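You operate a simulated robot arm through the tools that you are given. There is no shell and no other tool. Be economical: measure what you need, move in short steps, check, and stop when the job is done.

The job below is to be done with a simulated robot arm. You get a single attempt, and the scene is never put back.

JOB
Pack the block marked JOB 5 with the shim that the height gauge calls for.
Fine: set it in the yellow nest, swing the green head over it, away, fit the shim in the pocket and swing the head over again; it must show nought.

The check looks at the end state, three seconds after you hand in, the way a careful person would. Anything else that was tipped, shoved, dropped, spilled or broken makes it a failure.

ROBOT AND FRAMES
A 6-joint arm with a two-finger parallel gripper, fixed in place. Base frame: the origin is at the foot of the arm, x ahead of it, y to its left, z up; the work surface is at about z = 860. Lengths are in mm, angles in degrees, forces in N, time in s.
With the tool pointing down near the work surface it reaches from about 260 to 680 mm from the base axis. Its first joint turns from -66.0 to 66.0 degrees. Payload 2.9 kg.
The TCP is the grasp point between the finger pads, 30 mm short of the fingertips. In the tool frame z runs along the fingers and y along their closing line. Largest opening 110 mm; finger width 20, thickness 10; the body of the gripper, 48 by 112 mm, starts 55 mm behind the TCP.
Orientation is told as [roll, pitch, yaw] about the base's x, y, z axes, in that order, counted from this pose: with the fingers straight down and closing along the base's y, the tool's x points along the base's -x, its y along +y and its z along -z.

CONTROLS
- The arm moves only by the tool nudge_tool. Its argument "steps" is a list of rows, each a list of 3 entries, a list of its own where there are three numbers: the shift along the tool's x, y, z in cm, then the turn, a rotation vector about the tool's x, y, z in degrees, then the finger opening in cm, from 0 to 11. In form: [[[dx, dy, dz], [wx, wy, wz], jaw], ...]. A call has 1 to 12 rows; each row shifts and turns the commanded pose from where the row before left it, along the tool's axes as they then stand. A row lasts 0.2 s, in which the tool goes at most 50 mm and 8.6 degrees; a call with a longer step from one row to the next is refused whole, and so is a gripper value outside its range. A pose out of reach is approached as far as the arm can. The call stops where the force on the tool passes 90 N (or 10 N more than at its start, if that is more) or the arm is blocked; 0.2 s more then pass. The fingers move at their own pace (about 108 mm/s each) and stop on an object; they squeeze with about 26 N. The grip force told is the motor's: it shows also when the fingers shut on nothing. Time passes only in rows, and 0.2 s behind the last, so rows that do not move let the fingers close. It gives the time, the measured TCP pose, the force on the tool (base axes), the opening and the grip force at its end, in the units of the frame above (readings bear some noise).
- Cameras (640 x 400 px; columns grow to the right, rows downward): "scene" is fixed at [83.5, 433.2, 1399.6]; the picture's right is [-0.70, -0.71, 0.00], its down [-0.30, 0.29, -0.91] and it looks along [0.65, -0.64, -0.42] (base axes); focal length 286 px, centre (320, 200). "wrist" rides on the gripper at [72, 17, -103] in the tool frame; the picture's right is [-0.23, 0.97, 0.00], its down [-0.76, -0.18, -0.62] and it looks along [-0.61, -0.14, 0.78] (tool axes); focal length 222 px, centre (320, 200). There is no depth. A picture from a camera that has moved, and an enlarged one, comes with that camera's place and axes in the base frame and with its lens.
- get_image(camera): a new picture of that camera. It takes no simulated time.
- zoom(camera, box): a new picture of the part [left, top, right, bottom] of that camera's present view, enlarged. It takes no simulated time.
- hand_in(): hands the job in; it is judged then, once.

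Go step by step. Nothing tells you positions but the pictures and the camera data: compare them with the known pose of the tool, close in by small moves and look again before you grip or let go. The budget is 120 turns and 76 pictures, counting those below and the enlarged ones. Unless the task says otherwise, let go and move clear before handing in, and close with one line.

The tools are called after "Request:" by a JSON object that holds its "method" and its "body". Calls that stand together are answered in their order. nudge_tool: Moves the arm, as the interface text tells. Its arguments: {"type":"object","properties":{"steps":{"type":"array","items":{"type":"array"}}},"required":["steps"]} The other tools are called the same way: get_image (camera) takes a picture; zoom (camera, box) takes an enlarged picture of a part of a camera's view; hand_in () hands the job in.

At the start:

```text
time: 0.0
ee_pos: [345.7, -177.1, 1262.3]
tcp_rot: [0.0, 0.0, 0.0]
contact_force: [-0.7, 0.7, -0.9]
gripper_width: 110.0
grasp_force: 0.0
```

scene: 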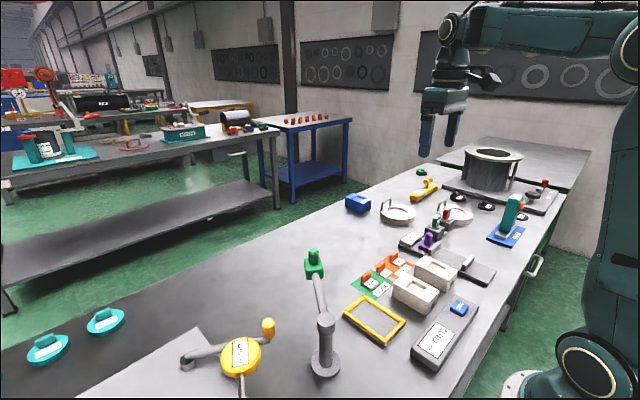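
wrist: 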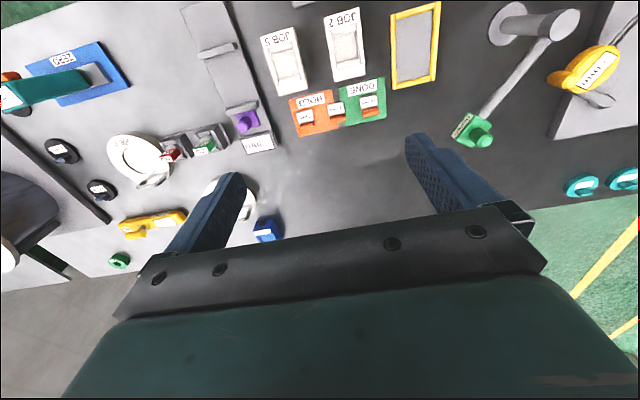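

I see two white blocks (JOB 5, JOB 2), a yellow frame nest, a swing arm with a green head, and orange and green pads. I'll zoom in to understand the details.

Request:
{"method": "zoom", "body": {"camera": "scene", "box": [330, 230, 510, 380]}}

Request:
{"method": "zoom", "body": {"camera": "wrist", "box": [240, 0, 520, 160]}}

Request:
{"method": "zoom", "body": {"camera": "scene", "box": [160, 220, 360, 400]}}

Request:
{"method": "zoom", "body": {"camera": "scene", "box": [340, 160, 580, 310]}}

```text
2.67 times, centred on (420, 305) of scene
camera zoom: at [83.5, 433.2, 1399.6], right [-0.7, -0.71, 0.0], down [-0.3, 0.29, -0.91], along [0.65, -0.64, -0.42], focal length 763 px, centre (53, -80)
```

zoom: 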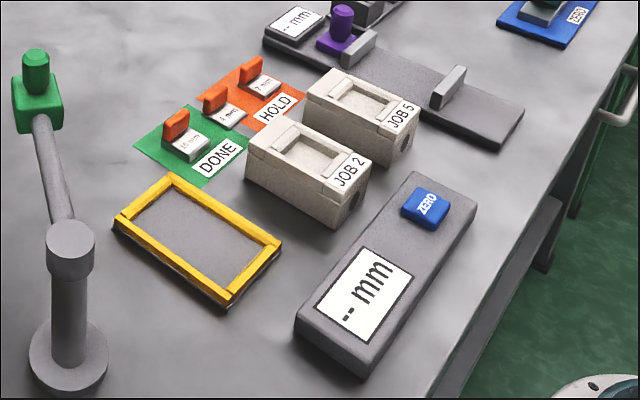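

```text
2.29 times, centred on (380, 80) of wrist
camera zoom: at [273.8, -160.9, 1365.1], right [0.23, 0.97, 0.0], down [0.76, -0.18, 0.62], along [0.61, -0.14, -0.78], focal length 508 px, centre (183, 474)
```

zoom: 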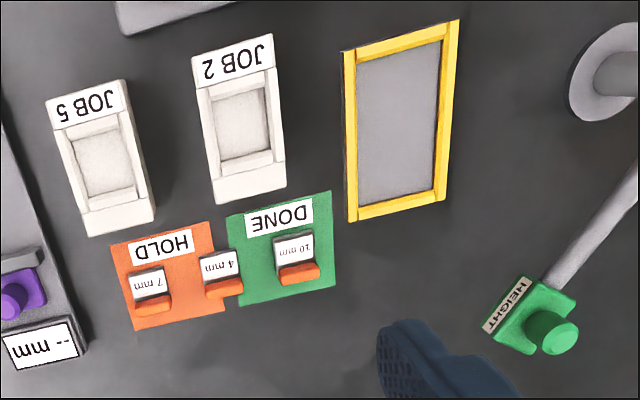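

```text
2.22 times, centred on (260, 310) of scene
camera zoom: at [83.5, 433.2, 1399.6], right [-0.7, -0.71, 0.0], down [-0.3, 0.29, -0.91], along [0.65, -0.64, -0.42], focal length 636 px, centre (453, -44)
```

zoom: 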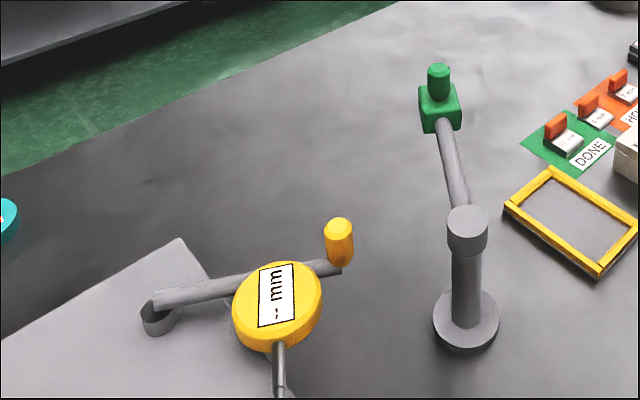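

```text
2.67 times, centred on (460, 235) of scene
camera zoom: at [83.5, 433.2, 1399.6], right [-0.7, -0.71, 0.0], down [-0.3, 0.29, -0.91], along [0.65, -0.64, -0.42], focal length 763 px, centre (-53, 107)
```

zoom: 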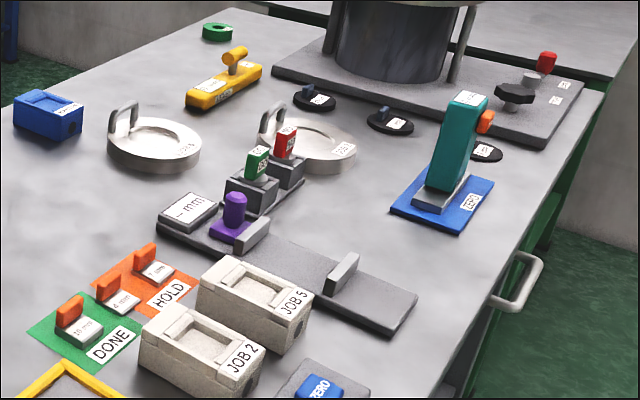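

The shims are 7, 4 and 10 mm, and the gauge readout (with a ZERO button) shows "--". By triangulation, JOB 5 is near (311,-233), the nest near (345,0), the post near (342,160) and the head near (473,70). I'll move in over the blocks for a closer look.

Request:
{"method": "nudge_tool", "body": {"steps": [[[1.15, 1.43, 4.3], [0, 0, 0], 11], [[1.15, 1.43, 4.3], [0, 0, 0], 11], [[1.15, 1.43, 4.3], [0, 0, 0], 11], [[1.15, 1.43, 4.3], [0, 0, 0], 11], [[0, 0, 0], [0, 0, 0], 11]]}}

Request:
{"method": "get_image", "body": {"camera": "wrist"}}

```text
time: 1.2
ee_pos: [298.3, -120.5, 1089.4]
tcp_rot: [0.0, 0.0, 0.0]
contact_force: [-0.2, -0.4, 0.7]
gripper_width: 110.0
grasp_force: 0.1
```

```text
69 pictures are left
camera wrist: at [227.5, -103.6, 1192.9], right [0.23, 0.97, 0.0], down [0.76, -0.18, 0.62], along [0.61, -0.14, -0.78], focal length 222 px, centre (320, 200)
```

wrist: 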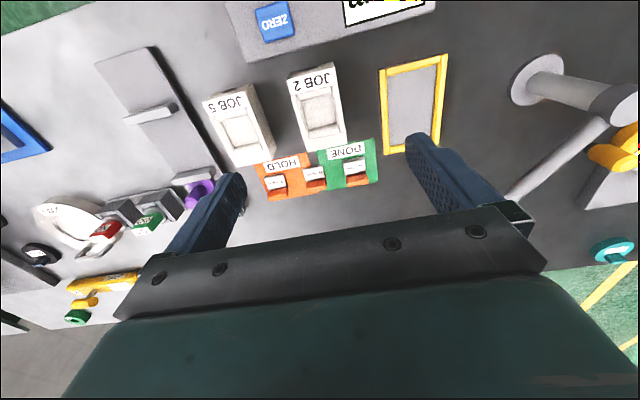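

Blocks, shims and nest are all in view. I'll enlarge to measure them.

Request:
{"method": "zoom", "body": {"camera": "wrist", "box": [190, 50, 390, 210]}}

Request:
{"method": "zoom", "body": {"camera": "wrist", "box": [340, 30, 500, 170]}}

```text
2.50 times, centred on (290, 130) of wrist
camera zoom: at [227.5, -103.6, 1192.9], right [0.23, 0.97, 0.0], down [0.76, -0.18, 0.62], along [0.61, -0.14, -0.78], focal length 555 px, centre (395, 375)
```

zoom: 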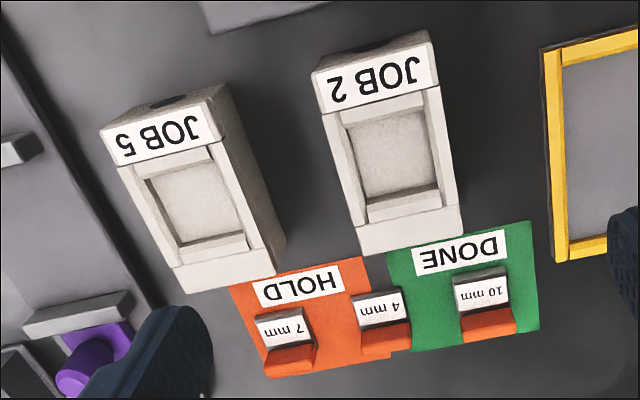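

```text
2.86 times, centred on (420, 100) of wrist
camera zoom: at [227.5, -103.6, 1192.9], right [0.23, 0.97, 0.0], down [0.76, -0.18, 0.62], along [0.61, -0.14, -0.78], focal length 635 px, centre (34, 486)
```

zoom: 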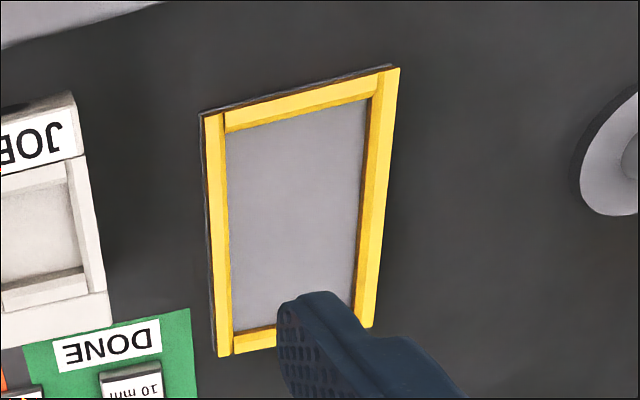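

JOB 5 measures about 95×62×43 mm, centred near (316,-234) with a yaw of about -3.5°. The nest centre is near (353,0), aligned with x. I'll move above JOB 5 and check the alignment.

Request:
{"method": "nudge_tool", "body": {"steps": [[[-0.44, -2.84, 2.25], [0, 0, 0], 9], [[-0.44, -2.84, 2.25], [0, 0, 0], 9], [[-0.44, -2.84, 2.25], [0, 0, 0], 9], [[-0.44, -2.84, 2.25], [0, 0, 3.5], 9], [[0, 0, 0], [0, 0, 0], 9], [[0, 0, 0], [0, 0, 0], 9]]}}

Request:
{"method": "get_image", "body": {"camera": "wrist"}}

Request:
{"method": "zoom", "body": {"camera": "scene", "box": [330, 170, 510, 380]}}

```text
time: 2.6
ee_pos: [315.8, -234.9, 998.9]
tcp_rot: [0.0, 0.0, -3.4]
contact_force: [-1.1, 0.4, -0.8]
gripper_width: 90.1
grasp_force: 0.0
```

```text
66 pictures are left
camera wrist: at [246.7, -212.8, 1102.2], right [0.29, 0.96, 0.0], down [0.75, -0.22, 0.62], along [0.6, -0.18, -0.78], focal length 222 px, centre (320, 200)
```

wrist: 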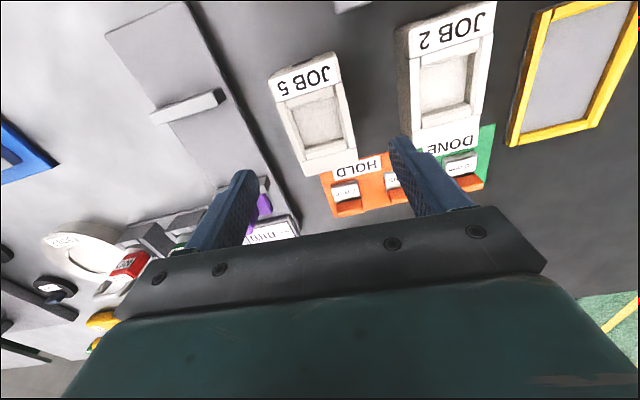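

```text
1.90 times, centred on (420, 275) of scene
camera zoom: at [83.5, 433.2, 1399.6], right [-0.7, -0.71, 0.0], down [-0.3, 0.29, -0.91], along [0.65, -0.64, -0.42], focal length 545 px, centre (130, 57)
```

zoom: 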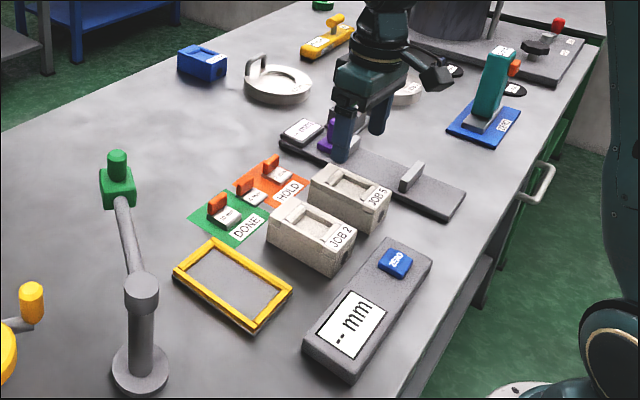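

The block lies ahead of and below the fingers. I'll enlarge to measure its corners again.

Request:
{"method": "zoom", "body": {"camera": "wrist", "box": [230, 30, 410, 210]}}

```text
2.22 times, centred on (320, 120) of wrist
camera zoom: at [246.7, -212.8, 1102.2], right [0.29, 0.96, 0.0], down [0.75, -0.22, 0.62], along [0.6, -0.18, -0.78], focal length 494 px, centre (320, 378)
```

zoom: 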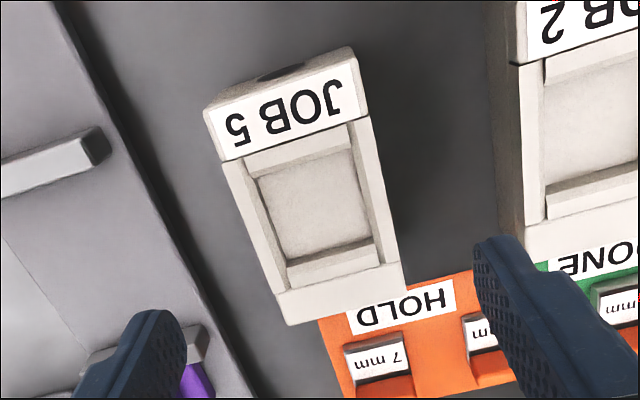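

JOB 5's centre comes out at about (316.5,-235). I'll reduce the yaw a little, descend astride the block with the fingertips about 20 mm off the bench, and look.

Request:
{"method": "nudge_tool", "body": {"steps": [[[0, 0, 2.2], [0, 0, -1.7], 9], [[0, 0, 2.2], [0, 0, 0], 9], [[0, 0, 2.2], [0, 0, 0], 9], [[0, 0, 2.0], [0, 0, 0], 9], [[0, 0, 0], [0, 0, 0], 9]]}}

Request:
{"method": "get_image", "body": {"camera": "wrist"}}

Request:
{"method": "zoom", "body": {"camera": "scene", "box": [360, 180, 510, 330]}}

```text
time: 3.8
ee_pos: [317.0, -233.3, 914.2]
tcp_rot: [-0.1, 0.0, -1.9]
contact_force: [0.0, 0.2, 0.9]
gripper_width: 90.2
grasp_force: 0.0
```

```text
63 pictures are left
camera wrist: at [245.9, -214.6, 1017.0], right [0.26, 0.97, 0.0], down [0.76, -0.2, 0.62], along [0.6, -0.16, -0.78], focal length 222 px, centre (320, 200)
```

wrist: 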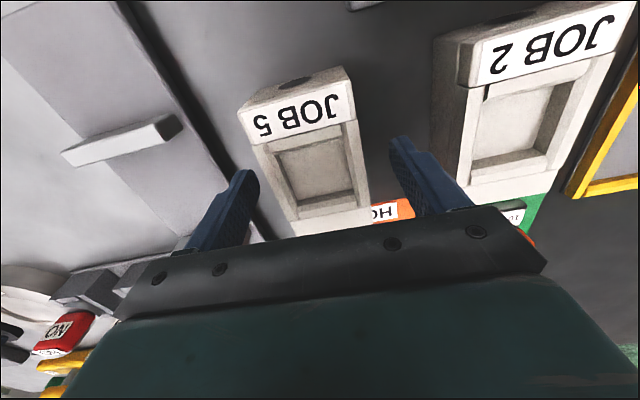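

```text
2.67 times, centred on (435, 255) of scene
camera zoom: at [83.5, 433.2, 1399.6], right [-0.7, -0.71, 0.0], down [-0.3, 0.29, -0.91], along [0.65, -0.64, -0.42], focal length 763 px, centre (13, 53)
```

zoom: 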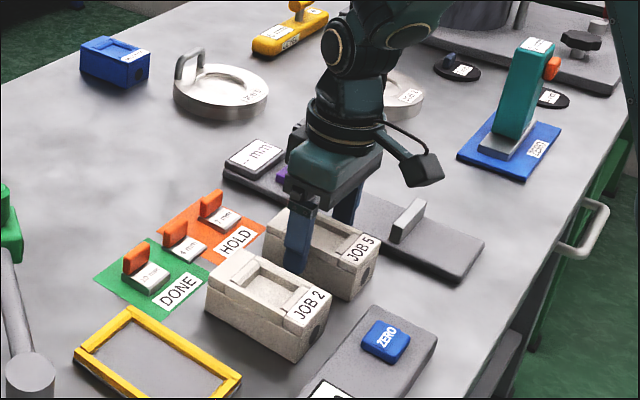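

The fingers straddle JOB 5 with clearance on both sides. I'll close on it.

Request:
{"method": "nudge_tool", "body": {"steps": [[[0, 0, 0], [0, 0, 0], 7], [[0, 0, 0], [0, 0, 0], 6], [[0, 0, 0], [0, 0, 0], 5], [[0, 0, 0], [0, 0, 0], 4], [[0, 0, 0], [0, 0, 0], 4]]}}

Request:
{"method": "get_image", "body": {"camera": "wrist"}}

```text
time: 5.0
ee_pos: [316.0, -233.0, 914.8]
tcp_rot: [0.0, 0.0, -1.8]
contact_force: [-0.2, -0.8, 0.6]
gripper_width: 58.1
grasp_force: 25.7
```

```text
61 pictures are left
camera wrist: at [245.9, -214.7, 1017.2], right [0.26, 0.97, 0.0], down [0.76, -0.2, 0.62], along [0.6, -0.16, -0.78], focal length 222 px, centre (320, 200)
```

wrist: 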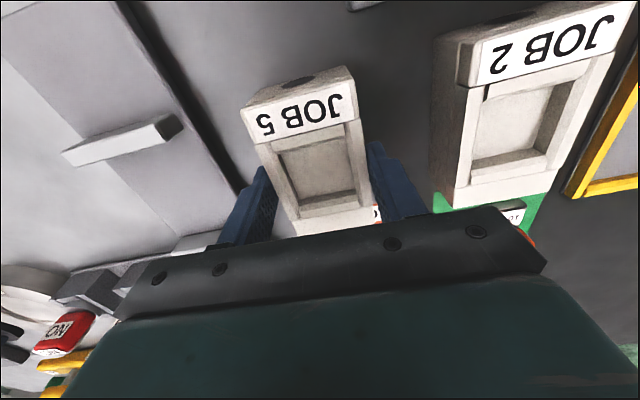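

It's gripped at 58 mm wide. I'll lift it straight up slowly.

Request:
{"method": "nudge_tool", "body": {"steps": [[[0, 0, -1], [0, 0, 0], 4], [[0, 0, -2], [0, 0, 0], 4], [[0, 0, -2.5], [0, 0, 0], 4], [[0, 0, -2.5], [0, 0, 0], 4], [[0, 0, -1.5], [0, 0, -0.9], 4], [[0, 0, 0], [0, 0, -0.9], 4], [[0, 0, 0], [0, 0, 0], 4]]}}

Request:
{"method": "get_image", "body": {"camera": "wrist"}}

Request:
{"method": "zoom", "body": {"camera": "scene", "box": [360, 150, 510, 330]}}

```text
time: 6.6
ee_pos: [315.6, -234.8, 1009.5]
tcp_rot: [0.0, 0.0, 0.1]
contact_force: [0.0, 0.6, -4.8]
gripper_width: 58.3
grasp_force: 26.6
```

```text
60 pictures are left
camera wrist: at [245.4, -217.3, 1112.3], right [0.23, 0.97, 0.0], down [0.76, -0.18, 0.62], along [0.61, -0.14, -0.78], focal length 222 px, centre (320, 200)
```

wrist: 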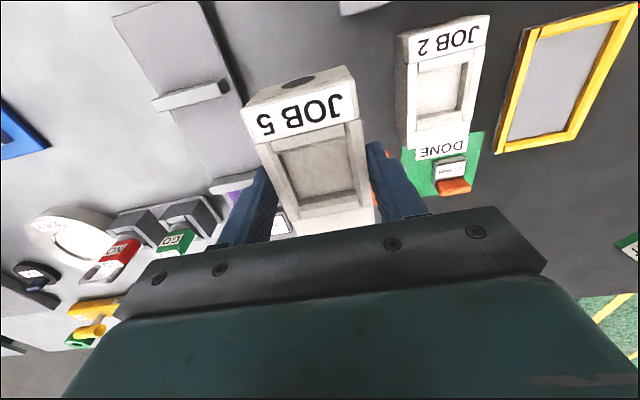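

```text
2.22 times, centred on (435, 240) of scene
camera zoom: at [83.5, 433.2, 1399.6], right [-0.7, -0.71, 0.0], down [-0.3, 0.29, -0.91], along [0.65, -0.64, -0.42], focal length 636 px, centre (64, 111)
```

zoom: 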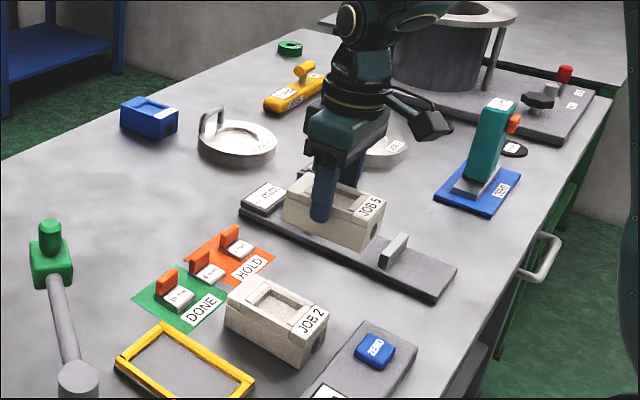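

The block hangs level. I'll measure its position in the hand.

Request:
{"method": "zoom", "body": {"camera": "wrist", "box": [220, 50, 400, 240]}}

Request:
{"method": "zoom", "body": {"camera": "wrist", "box": [480, 0, 640, 160]}}

```text
2.11 times, centred on (310, 145) of wrist
camera zoom: at [245.4, -217.3, 1112.3], right [0.23, 0.97, 0.0], down [0.76, -0.18, 0.62], along [0.61, -0.14, -0.78], focal length 468 px, centre (341, 316)
```

zoom: 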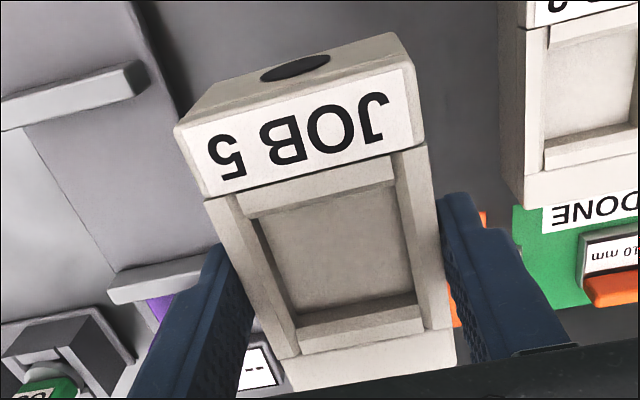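

```text
2.50 times, centred on (560, 80) of wrist
camera zoom: at [245.4, -217.3, 1112.3], right [0.23, 0.97, 0.0], down [0.76, -0.18, 0.62], along [0.61, -0.14, -0.78], focal length 555 px, centre (-280, 500)
```

zoom: 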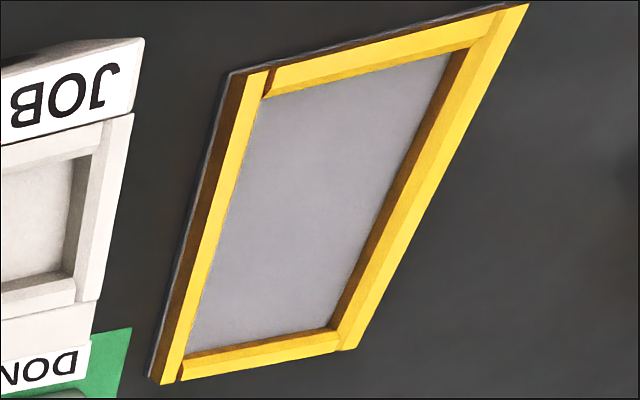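

The nest's inner opening is about 103×63 mm, centred near (353,2), with a rim of about 7 mm. The block sits in the hand roughly 2 mm ahead of the TCP. I'll carry it over the nest.

Request:
{"method": "nudge_tool", "body": {"steps": [[[-0.59, 3.94, 0], [0, 0, 0], 4], [[-0.59, 3.94, 0], [0, 0, 0], 4], [[-0.59, 3.94, 0], [0, 0, 0], 4], [[-0.59, 3.94, 0], [0, 0, 0], 4], [[-0.59, 3.94, 0], [0, 0, 0], 4], [[-0.59, 3.94, 0], [0, 0, 0], 4], [[0, 0, 2], [0, 0, 0], 4], [[0, 0, 2], [0, 0, 0], 4], [[0, 0, 0], [0, 0, 0], 4]]}}

Request:
{"method": "zoom", "body": {"camera": "wrist", "box": [200, 20, 440, 240]}}

Request:
{"method": "zoom", "body": {"camera": "scene", "box": [290, 200, 450, 380]}}

```text
time: 8.6
ee_pos: [351.9, 2.5, 969.0]
tcp_rot: [0.0, 0.2, -0.1]
contact_force: [-0.1, -0.7, -5.0]
gripper_width: 58.0
grasp_force: 26.4
```

```text
1.82 times, centred on (320, 130) of wrist
camera zoom: at [280.8, 19.1, 1071.7], right [0.23, 0.97, 0.0], down [0.76, -0.18, 0.62], along [0.61, -0.14, -0.78], focal length 404 px, centre (320, 327)
```

zoom: 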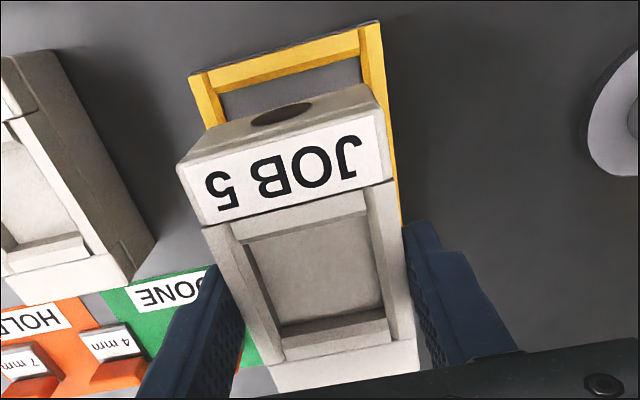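

```text
2.22 times, centred on (370, 290) of scene
camera zoom: at [83.5, 433.2, 1399.6], right [-0.7, -0.71, 0.0], down [-0.3, 0.29, -0.91], along [0.65, -0.64, -0.42], focal length 636 px, centre (209, 0)
```

zoom: 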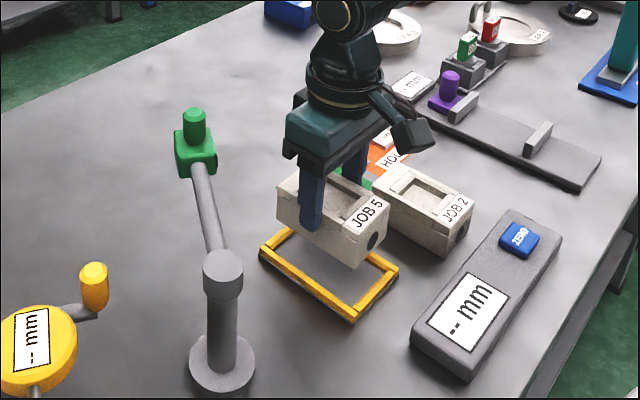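

The outer nest edges put its centre at about (353,0), and the block is within a millimetre or so of that. I'll shift 1 mm in y and lower until the block is just above the rim.

Request:
{"method": "nudge_tool", "body": {"steps": [[[0, -0.1, 1.4], [0, 0, 0], 4], [[0, 0, 1.4], [0, 0, 0], 4], [[0, 0, 1.2], [0, 0, 0], 4], [[0, 0, 0], [0, 0, 0], 4]]}}

Request:
{"method": "zoom", "body": {"camera": "wrist", "box": [200, 20, 440, 240]}}

Request:
{"method": "zoom", "body": {"camera": "scene", "box": [330, 240, 430, 350]}}

```text
time: 9.6
ee_pos: [350.8, 2.0, 928.1]
tcp_rot: [-0.1, 0.0, -0.1]
contact_force: [0.9, -0.6, -4.5]
gripper_width: 57.9
grasp_force: 25.9
```

```text
1.82 times, centred on (320, 130) of wrist
camera zoom: at [280.2, 18.6, 1031.8], right [0.23, 0.97, 0.0], down [0.76, -0.18, 0.62], along [0.61, -0.14, -0.78], focal length 404 px, centre (320, 327)
```

zoom: 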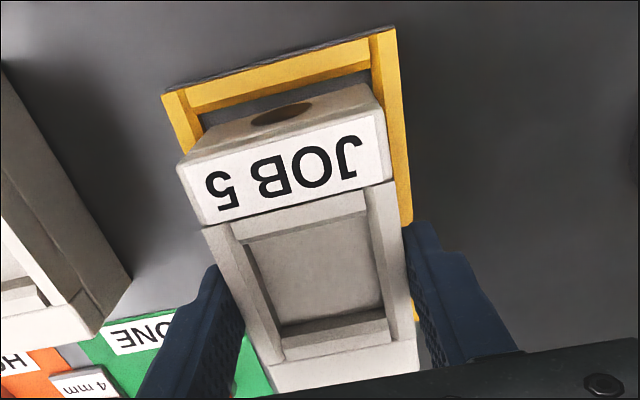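

```text
3.64 times, centred on (380, 295) of scene
camera zoom: at [83.5, 433.2, 1399.6], right [-0.7, -0.71, 0.0], down [-0.3, 0.29, -0.91], along [0.65, -0.64, -0.42], focal length 1040 px, centre (102, -146)
```

zoom: 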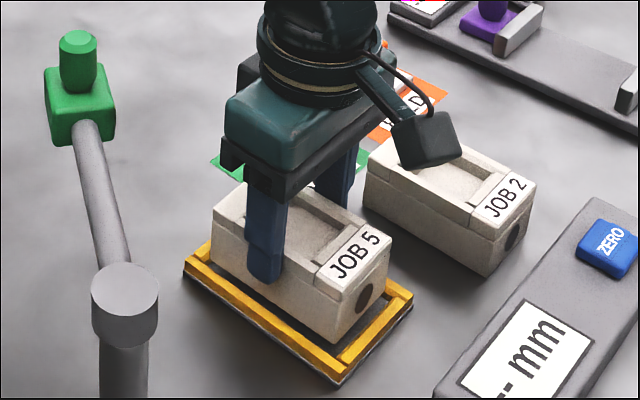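

The left gap looks tighter than the right one. I'll zoom in tighter to judge.

Request:
{"method": "zoom", "body": {"camera": "wrist", "box": [255, 25, 365, 125]}}

```text
4.00 times, centred on (310, 75) of wrist
camera zoom: at [280.2, 18.6, 1031.8], right [0.23, 0.97, 0.0], down [0.76, -0.18, 0.62], along [0.61, -0.14, -0.78], focal length 888 px, centre (360, 700)
```

zoom: 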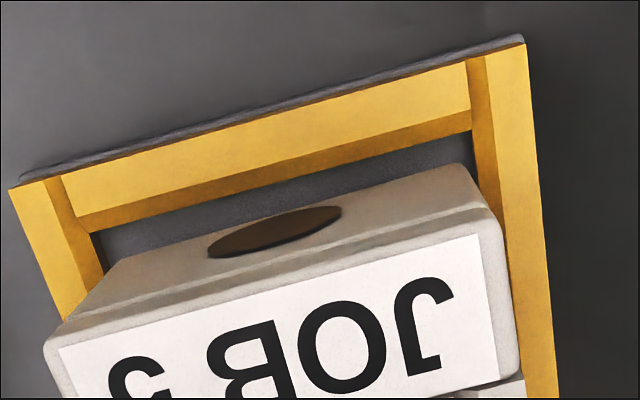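

The bars are bevelled, and the block is centred within about 1 mm. I'll lower it until it touches.

Request:
{"method": "nudge_tool", "body": {"steps": [[[0, -0.05, 0.4], [0, 0, 0], 4], [[0, 0, 0.4], [0, 0, 0], 4], [[0, 0, 0.2], [0, 0, 0], 4], [[0, 0, 0], [0, 0, 0], 4]]}}

Request:
{"method": "zoom", "body": {"camera": "wrist", "box": [255, 25, 365, 125]}}

```text
time: 10.6
ee_pos: [351.6, 1.1, 920.2]
tcp_rot: [0.0, 0.0, 0.0]
contact_force: [-0.7, 0.3, -5.0]
gripper_width: 58.2
grasp_force: 26.0
```

```text
4.00 times, centred on (310, 75) of wrist
camera zoom: at [280.5, 17.8, 1022.0], right [0.23, 0.97, 0.0], down [0.76, -0.18, 0.62], along [0.61, -0.14, -0.78], focal length 888 px, centre (360, 700)
```

zoom: 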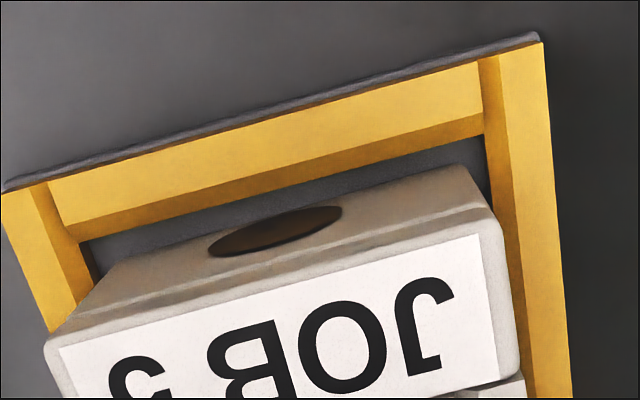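

There's no contact yet and the gaps on both sides look fine. I'll keep going down in small steps.

Request:
{"method": "nudge_tool", "body": {"steps": [[[0, 0, 0.15], [0, 0, 0], 4], [[0, 0, 0.1], [0, 0, 0], 4], [[0, 0, 0], [0, 0, 0], 4]]}}

```text
time: 11.4
ee_pos: [352.2, 0.7, 917.0]
tcp_rot: [0.0, -0.1, 0.1]
contact_force: [-3.8, 0.8, 24.6]
gripper_width: 58.0
grasp_force: 26.1
```

Contact came at the expected seat height. I'll release, rise and check.

Request:
{"method": "nudge_tool", "body": {"steps": [[[0, 0, -0.05], [0, 0, 0], 6.5], [[0, 0, 0], [0, 0, 0], 8], [[0, 0, 0], [0, 0, 0], 8.5], [[0, 0, -2.5], [0, 0, 0], 8.5], [[0, 0, -4], [0, 0, 0], 8.5], [[0, 0, -4], [0, 0, 0], 8.5], [[0, 0, -4], [0, 0, 0], 8.5], [[0, 0, 0], [0, 0, 0], 8.5]]}}

Request:
{"method": "zoom", "body": {"camera": "wrist", "box": [220, 20, 440, 220]}}

Request:
{"method": "zoom", "body": {"camera": "scene", "box": [260, 230, 460, 380]}}

```text
time: 13.2
ee_pos: [350.4, -0.3, 1062.2]
tcp_rot: [0.0, -0.1, 0.1]
contact_force: [0.6, -0.4, -0.2]
gripper_width: 85.1
grasp_force: 0.1
```

```text
2.00 times, centred on (330, 120) of wrist
camera zoom: at [279.9, 16.8, 1165.2], right [0.23, 0.97, 0.0], down [0.76, -0.18, 0.62], along [0.61, -0.14, -0.78], focal length 444 px, centre (300, 360)
```

zoom: 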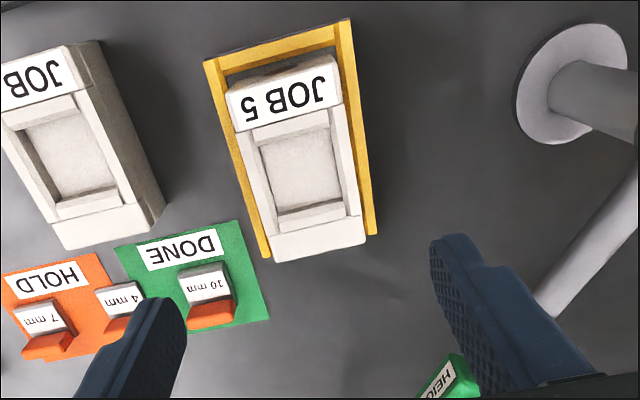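

```text
2.67 times, centred on (360, 305) of scene
camera zoom: at [83.5, 433.2, 1399.6], right [-0.7, -0.71, 0.0], down [-0.3, 0.29, -0.91], along [0.65, -0.64, -0.42], focal length 763 px, centre (213, -80)
```

zoom: 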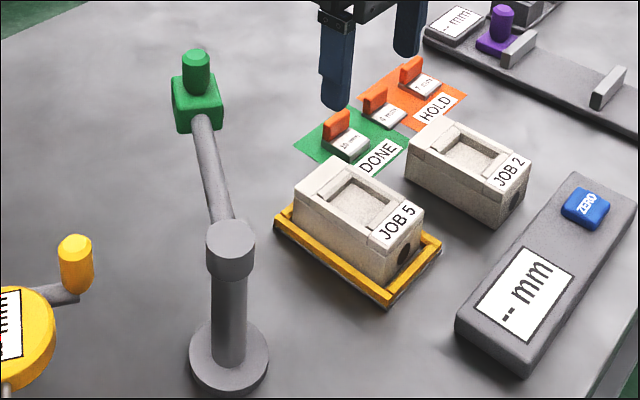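

The block is seated squarely in the nest. Next I'll locate the green head by moving above it.

Request:
{"method": "nudge_tool", "body": {"steps": [[[-3, 2.3, -2], [0, 0, 0], 8.5], [[-3, 2.3, -2], [0, 0, 0], 8.5], [[-3, 2.3, -2], [0, 0, 0], 8.5], [[0, 0, 0], [0, 0, 0], 8.5], [[0, 0, 0], [0, 0, 0], 8.5]]}}

Request:
{"method": "get_image", "body": {"camera": "wrist"}}

Request:
{"method": "zoom", "body": {"camera": "scene", "box": [280, 230, 400, 380]}}

```text
time: 14.4
ee_pos: [441.6, 70.5, 1121.5]
tcp_rot: [0.0, 0.0, 0.0]
contact_force: [0.1, -1.0, -0.2]
gripper_width: 84.9
grasp_force: 0.1
```

```text
48 pictures are left
camera wrist: at [370.4, 86.1, 1224.6], right [0.23, 0.97, 0.0], down [0.76, -0.18, 0.62], along [0.61, -0.14, -0.78], focal length 222 px, centre (320, 200)
```

wrist: 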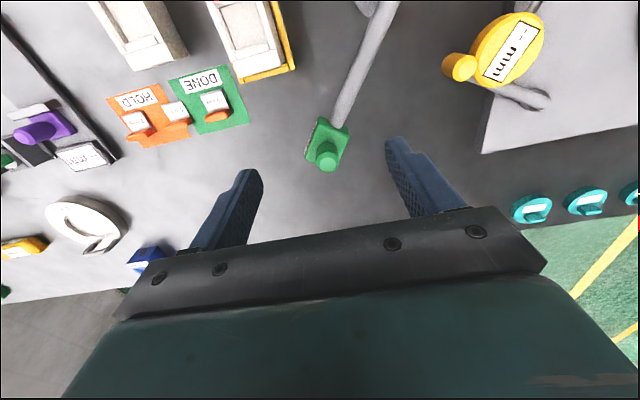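

```text
2.67 times, centred on (340, 305) of scene
camera zoom: at [83.5, 433.2, 1399.6], right [-0.7, -0.71, 0.0], down [-0.3, 0.29, -0.91], along [0.65, -0.64, -0.42], focal length 763 px, centre (267, -80)
```

zoom: 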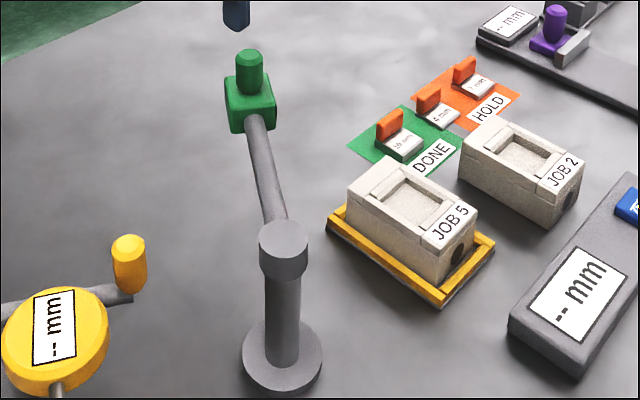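

Triangulating both views puts the knob top at about (473,70,1031). I'll place the open fingers over it with the closing line along the swing tangent (yaw about -34°) and check before going down.

Request:
{"method": "nudge_tool", "body": {"steps": [[[-3.15, 0, 0], [0, 0, 0], 6], [[0, 0, 2], [0, 0, 8.5], 6], [[0, 0, 2], [0, 0, 8.5], 6], [[0, 0, 0], [0, 0, 8.5], 6], [[0, 0, 0], [0, 0, 8.5], 6], [[0, 0, 0], [0, 0, 0], 6]]}}

Request:
{"method": "get_image", "body": {"camera": "wrist"}}

Request:
{"method": "zoom", "body": {"camera": "scene", "box": [250, 170, 420, 330]}}

```text
time: 15.8
ee_pos: [473.8, 70.5, 1081.1]
tcp_rot: [-0.1, 0.0, -34.0]
contact_force: [-0.3, 0.2, 0.3]
gripper_width: 59.9
grasp_force: 0.0
```

```text
46 pictures are left
camera wrist: at [424.1, 124.2, 1184.9], right [0.73, 0.68, 0.0], down [0.53, -0.57, 0.62], along [0.42, -0.46, -0.78], focal length 222 px, centre (320, 200)
```

wrist: 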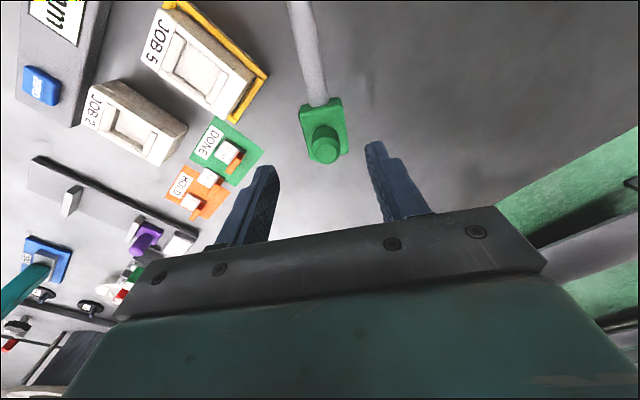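

```text
2.50 times, centred on (335, 250) of scene
camera zoom: at [83.5, 433.2, 1399.6], right [-0.7, -0.71, 0.0], down [-0.3, 0.29, -0.91], along [0.65, -0.64, -0.42], focal length 715 px, centre (282, 75)
```

zoom: 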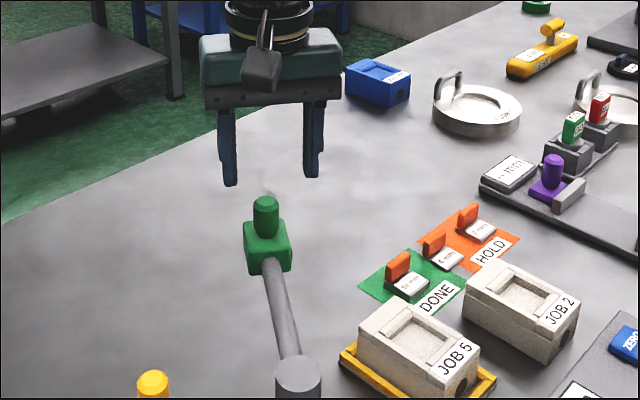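

Aligned. I'll lower the tips beside the knob, keeping them above the green box, and then narrow the jaws around it.

Request:
{"method": "nudge_tool", "body": {"steps": [[[0, 0, 1.5], [0, 0, 0], 6], [[0, 0, 1.5], [0, 0, 0], 6], [[0, 0, 1.3], [0, 0, 0], 6], [[0, 0, 0], [0, 0, 0], 6]]}}

Request:
{"method": "zoom", "body": {"camera": "wrist", "box": [220, 80, 440, 240]}}

Request:
{"method": "zoom", "body": {"camera": "scene", "box": [270, 200, 390, 310]}}

```text
time: 16.8
ee_pos: [473.3, 70.5, 1038.9]
tcp_rot: [0.0, 0.0, -34.1]
contact_force: [-0.6, 0.2, 0.3]
gripper_width: 60.3
grasp_force: 0.1
```

```text
2.50 times, centred on (330, 160) of wrist
camera zoom: at [423.9, 124.4, 1141.5], right [0.73, 0.68, 0.0], down [0.53, -0.57, 0.62], along [0.42, -0.46, -0.78], focal length 555 px, centre (295, 300)
```

zoom: 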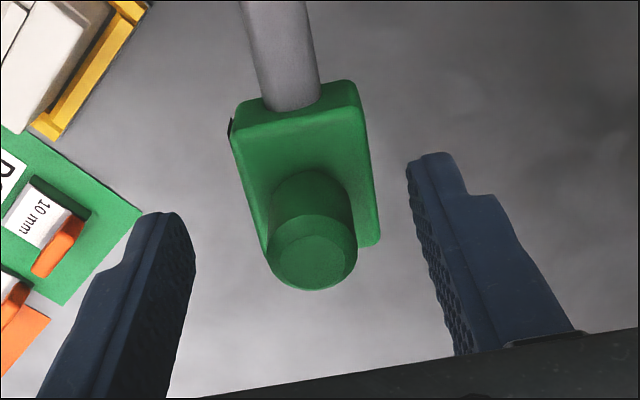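

```text
3.64 times, centred on (330, 255) of scene
camera zoom: at [83.5, 433.2, 1399.6], right [-0.7, -0.71, 0.0], down [-0.3, 0.29, -0.91], along [0.65, -0.64, -0.42], focal length 1040 px, centre (284, 0)
```

zoom: 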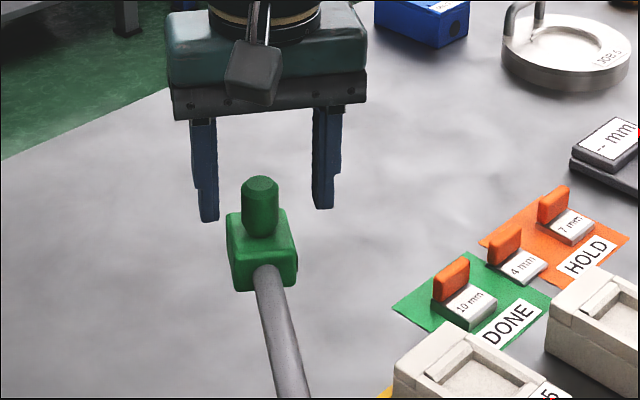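

The knob sits midway between the fingers. I'll narrow the jaws to a loose cage around it and swing through the first part of the arc.

Request:
{"method": "nudge_tool", "body": {"steps": [[[0, 0, 0], [0, 0, 0], 4.5], [[0, 0, 0], [0, 0, 0], 3], [[0, 0, 0], [0, 0, 0], 2.8], [[0.02, -0.5, 0], [0, 0, 2], 2.8], [[0.05, -1.23, 0], [0, 0, 4.5], 2.8], [[0.05, -1.23, 0], [0, 0, 4.5], 2.8], [[0.05, -1.23, 0], [0, 0, 4.5], 2.8], [[0, 0, 0], [0, 0, 0], 2.8]]}}

Request:
{"method": "zoom", "body": {"camera": "wrist", "box": [220, 80, 440, 240]}}

Request:
{"method": "zoom", "body": {"camera": "scene", "box": [280, 200, 460, 360]}}

```text
time: 18.6
ee_pos: [445.6, 39.0, 1038.2]
tcp_rot: [0.1, 0.1, -49.6]
contact_force: [1.1, -1.0, 0.3]
gripper_width: 28.1
grasp_force: 0.3
```

```text
2.50 times, centred on (330, 160) of wrist
camera zoom: at [413.2, 104.7, 1141.6], right [0.89, 0.46, 0.0], down [0.36, -0.69, 0.62], along [0.29, -0.55, -0.78], focal length 555 px, centre (295, 300)
```

zoom: 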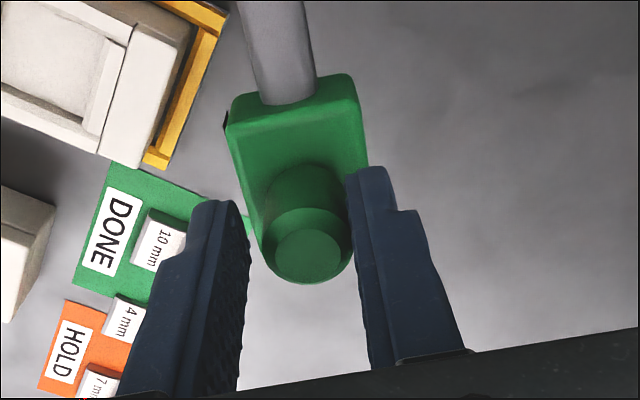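

```text
2.50 times, centred on (370, 280) of scene
camera zoom: at [83.5, 433.2, 1399.6], right [-0.7, -0.71, 0.0], down [-0.3, 0.29, -0.91], along [0.65, -0.64, -0.42], focal length 715 px, centre (195, 0)
```

zoom: 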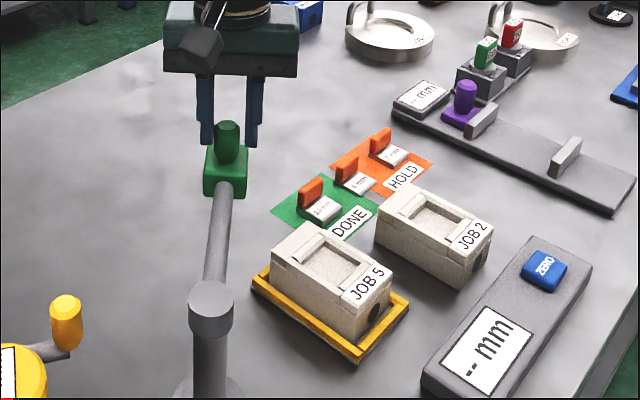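

The head follows and the radius is good. I'll continue the arc.

Request:
{"method": "nudge_tool", "body": {"steps": [[[0.05, -1.23, 0], [0, 0, 4.5], 2.8], [[0.05, -1.23, 0], [0, 0, 4.5], 2.8], [[0.05, -1.23, 0], [0, 0, 4.5], 2.8], [[0.05, -1.23, 0], [0, 0, 4.5], 2.8], [[0.05, -1.23, 0], [0, 0, 4.5], 2.8], [[0.05, -1.23, 0], [0, 0, 4.5], 2.8], [[0.05, -1.23, 0], [0, 0, 4.5], 2.8], [[0, 0, 0], [0, 0, 0], 2.8]]}}

Request:
{"method": "get_image", "body": {"camera": "wrist"}}

Request:
{"method": "zoom", "body": {"camera": "scene", "box": [300, 220, 480, 380]}}

```text
time: 20.4
ee_pos: [369.2, 3.2, 1038.5]
tcp_rot: [0.0, 0.0, -81.1]
contact_force: [0.3, 0.5, -0.2]
gripper_width: 28.2
grasp_force: 0.0
```

```text
40 pictures are left
camera wrist: at [375.0, 77.2, 1141.5], right [1.0, -0.07, 0.0], down [-0.06, -0.78, 0.62], along [-0.05, -0.62, -0.78], focal length 222 px, centre (320, 200)
```

wrist: 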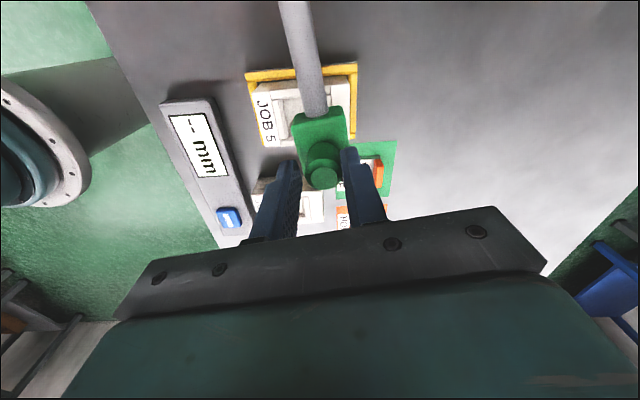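

```text
2.50 times, centred on (390, 300) of scene
camera zoom: at [83.5, 433.2, 1399.6], right [-0.7, -0.71, 0.0], down [-0.3, 0.29, -0.91], along [0.65, -0.64, -0.42], focal length 715 px, centre (145, -50)
```

zoom: 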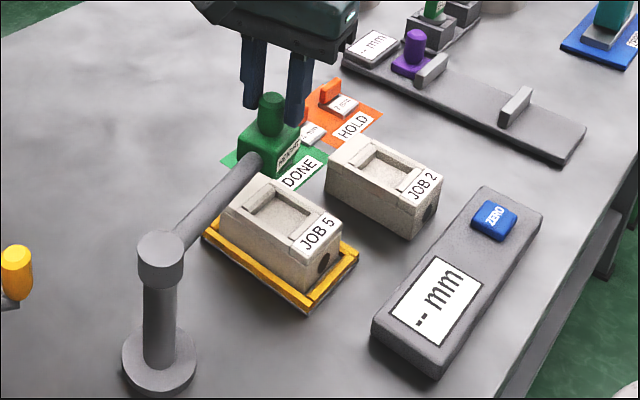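

The head is about 20 mm short of the nest centre. I'll go the rest of the way.

Request:
{"method": "nudge_tool", "body": {"steps": [[[0.04, -1.0, 0], [0, 0, 3.8], 2.8], [[0.04, -1.0, 0], [0, 0, 3.8], 2.8], [[0, 0, 0], [0, 0, 0], 2.8], [[0, 0, 0], [0, 0, 0], 2.8]]}}

Request:
{"method": "get_image", "body": {"camera": "wrist"}}

Request:
{"method": "zoom", "body": {"camera": "scene", "box": [300, 220, 480, 380]}}

```text
time: 21.4
ee_pos: [347.7, 1.8, 1037.9]
tcp_rot: [0.0, 0.0, -88.7]
contact_force: [-0.4, -0.6, -0.9]
gripper_width: 28.1
grasp_force: 0.3
```

```text
38 pictures are left
camera wrist: at [364.6, 74.6, 1141.7], right [0.98, -0.2, 0.0], down [-0.16, -0.77, 0.62], along [-0.13, -0.61, -0.78], focal length 222 px, centre (320, 200)
```

wrist: 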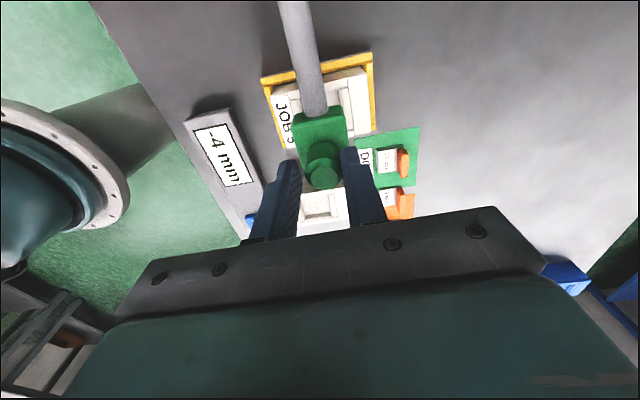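

```text
2.50 times, centred on (390, 300) of scene
camera zoom: at [83.5, 433.2, 1399.6], right [-0.7, -0.71, 0.0], down [-0.3, 0.29, -0.91], along [0.65, -0.64, -0.42], focal length 715 px, centre (145, -50)
```

zoom: 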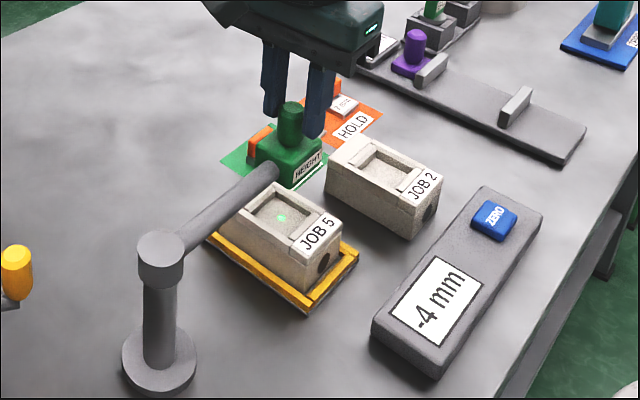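

The readout clearly shows -4 mm with the beam spot in the pocket, so the 4 mm shim is needed. I'll swing the head back the way it came.

Request:
{"method": "nudge_tool", "body": {"steps": [[[0.02, 0.6, 0], [0, 0, -2.2], 2.8], [[0.05, 1.23, 0], [0, 0, -4.5], 2.8], [[0.05, 1.23, 0], [0, 0, -4.5], 2.8], [[0.05, 1.23, 0], [0, 0, -4.5], 2.8], [[0.05, 1.23, 0], [0, 0, -4.5], 2.8], [[0.05, 1.23, 0], [0, 0, -4.5], 2.8], [[0.05, 1.23, 0], [0, 0, -4.5], 2.8], [[0.05, 1.23, 0], [0, 0, -4.5], 2.8], [[0.05, 1.23, 0], [0, 0, -4.5], 2.8], [[0.05, 1.23, 0], [0, 0, -4.5], 2.8], [[0.05, 1.23, 0], [0, 0, -4.5], 2.8], [[0, 0, 0], [0, 0, 0], 2.8]]}}

Request:
{"method": "zoom", "body": {"camera": "scene", "box": [280, 200, 480, 380]}}

```text
time: 24.0
ee_pos: [462.4, 54.6, 1039.4]
tcp_rot: [-0.1, 0.1, -41.2]
contact_force: [-0.9, -1.0, 0.0]
gripper_width: 28.4
grasp_force: 0.0
```

```text
2.22 times, centred on (380, 290) of scene
camera zoom: at [83.5, 433.2, 1399.6], right [-0.7, -0.71, 0.0], down [-0.3, 0.29, -0.91], along [0.65, -0.64, -0.42], focal length 636 px, centre (187, 0)
```

zoom: 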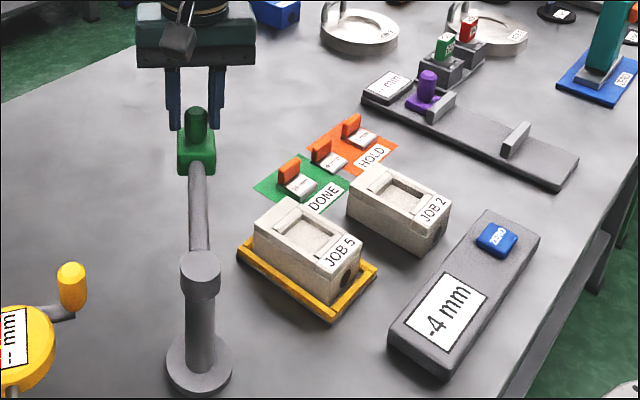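

The reading is held at -4. I'll push the head the last few degrees to its start, then open and rise off it.

Request:
{"method": "nudge_tool", "body": {"steps": [[[0.05, 1.23, 0], [0, 0, -4.5], 2.8], [[0.03, 0.8, 0], [0, 0, -2.9], 2.8], [[0, 0, 0], [0, 0, 0], 2.8], [[0, -0.3, 0], [0, 0, 0], 4], [[0, 0, 0], [0, 0, 0], 5], [[0, 0, -4], [0, 0, 0], 5], [[0, 0, -4], [0, 0, 0], 5], [[0, 0, 0], [0, 0, -8.5], 5], [[0, 0, 0], [0, 0, -8.5], 5], [[0, 0, 0], [0, 0, -8.5], 5], [[0, 0, 0], [0, 0, -8.5], 5], [[0, 0, 0], [0, 0, 0], 5]]}}

```text
time: 26.6
ee_pos: [472.7, 68.1, 1118.4]
tcp_rot: [0.1, -0.1, 0.1]
contact_force: [-0.2, 0.2, 0.0]
gripper_width: 50.2
grasp_force: 0.0
```

I'm clear of the head. Next I'll move above the 4 mm shim to look.

Request:
{"method": "nudge_tool", "body": {"steps": [[[0.96, -3.8, 0], [0, 0, 0], 5], [[0.96, -3.8, 1.8], [0, 0, 0], 5], [[0.96, -3.8, 1.8], [0, 0, 0], 5], [[0.96, -3.8, 1.8], [0, 0, 0], 5], [[0.96, -3.8, 2.7], [0, 0, 0], 5], [[0.96, -3.8, 2.7], [0, 0, 0], 5], [[0, 0, 0], [0, 0, 0], 5]]}}

Request:
{"method": "zoom", "body": {"camera": "wrist", "box": [200, 0, 440, 240]}}

Request:
{"method": "zoom", "body": {"camera": "scene", "box": [270, 200, 450, 360]}}

```text
time: 28.2
ee_pos: [415.6, -158.0, 1010.0]
tcp_rot: [-0.1, 0.0, 0.0]
contact_force: [0.4, -0.3, 0.4]
gripper_width: 49.9
grasp_force: 0.0
```

```text
1.67 times, centred on (320, 120) of wrist
camera zoom: at [343.3, -142.4, 1113.1], right [0.23, 0.97, 0.0], down [0.76, -0.18, 0.62], along [0.61, -0.14, -0.78], focal length 370 px, centre (320, 333)
```

zoom: 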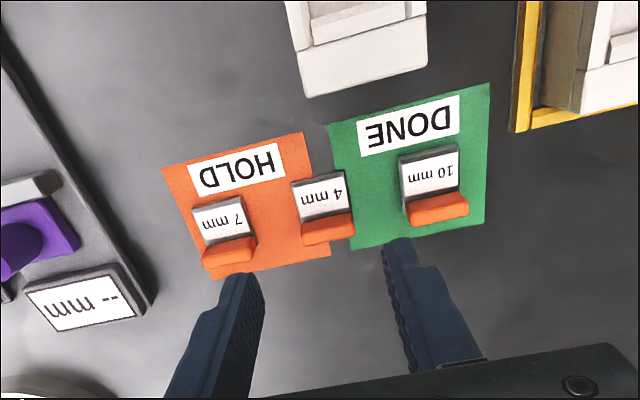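

```text
2.50 times, centred on (360, 280) of scene
camera zoom: at [83.5, 433.2, 1399.6], right [-0.7, -0.71, 0.0], down [-0.3, 0.29, -0.91], along [0.65, -0.64, -0.42], focal length 715 px, centre (220, 0)
```

zoom: 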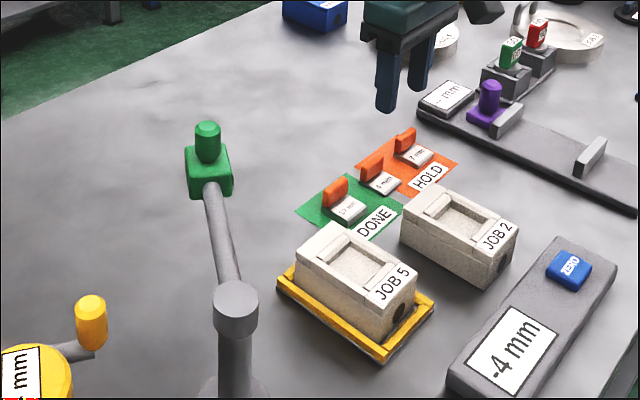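

Request:
{"method": "zoom", "body": {"camera": "wrist", "box": [300, 90, 350, 150]}}

Request:
{"method": "zoom", "body": {"camera": "scene", "box": [345, 250, 405, 300]}}

```text
6.67 times, centred on (325, 120) of wrist
camera zoom: at [343.3, -142.4, 1113.1], right [0.23, 0.97, 0.0], down [0.76, -0.18, 0.62], along [0.61, -0.14, -0.78], focal length 1481 px, centre (287, 733)
```

zoom: 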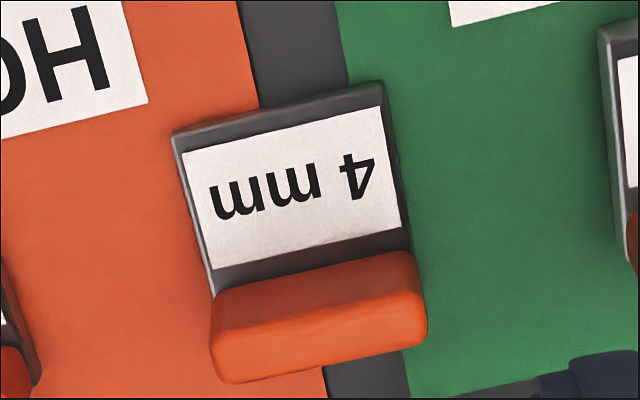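

```text
8.00 times, centred on (375, 275) of scene
camera zoom: at [83.5, 433.2, 1399.6], right [-0.7, -0.71, 0.0], down [-0.3, 0.29, -0.91], along [0.65, -0.64, -0.42], focal length 2289 px, centre (-120, -400)
```

zoom: 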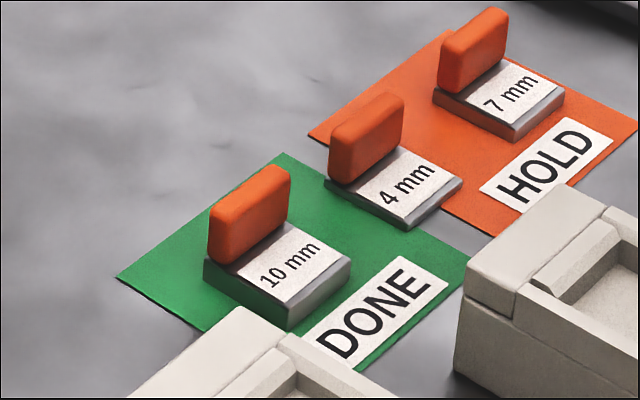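

The 4 mm shim's plate is about 35 mm wide, with a tab at about x=444, y=-160, its top near z=886. Before gripping I'll check the pocket's size in JOB 5.

Request:
{"method": "zoom", "body": {"camera": "scene", "box": [330, 280, 400, 350]}}

```text
5.71 times, centred on (365, 315) of scene
camera zoom: at [83.5, 433.2, 1399.6], right [-0.7, -0.71, 0.0], down [-0.3, 0.29, -0.91], along [0.65, -0.64, -0.42], focal length 1635 px, centre (63, -457)
```

zoom: 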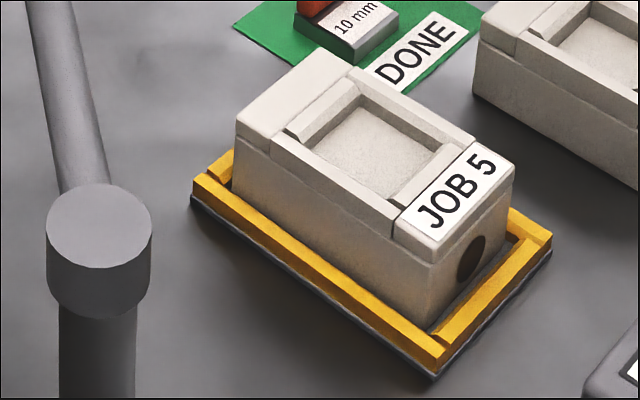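

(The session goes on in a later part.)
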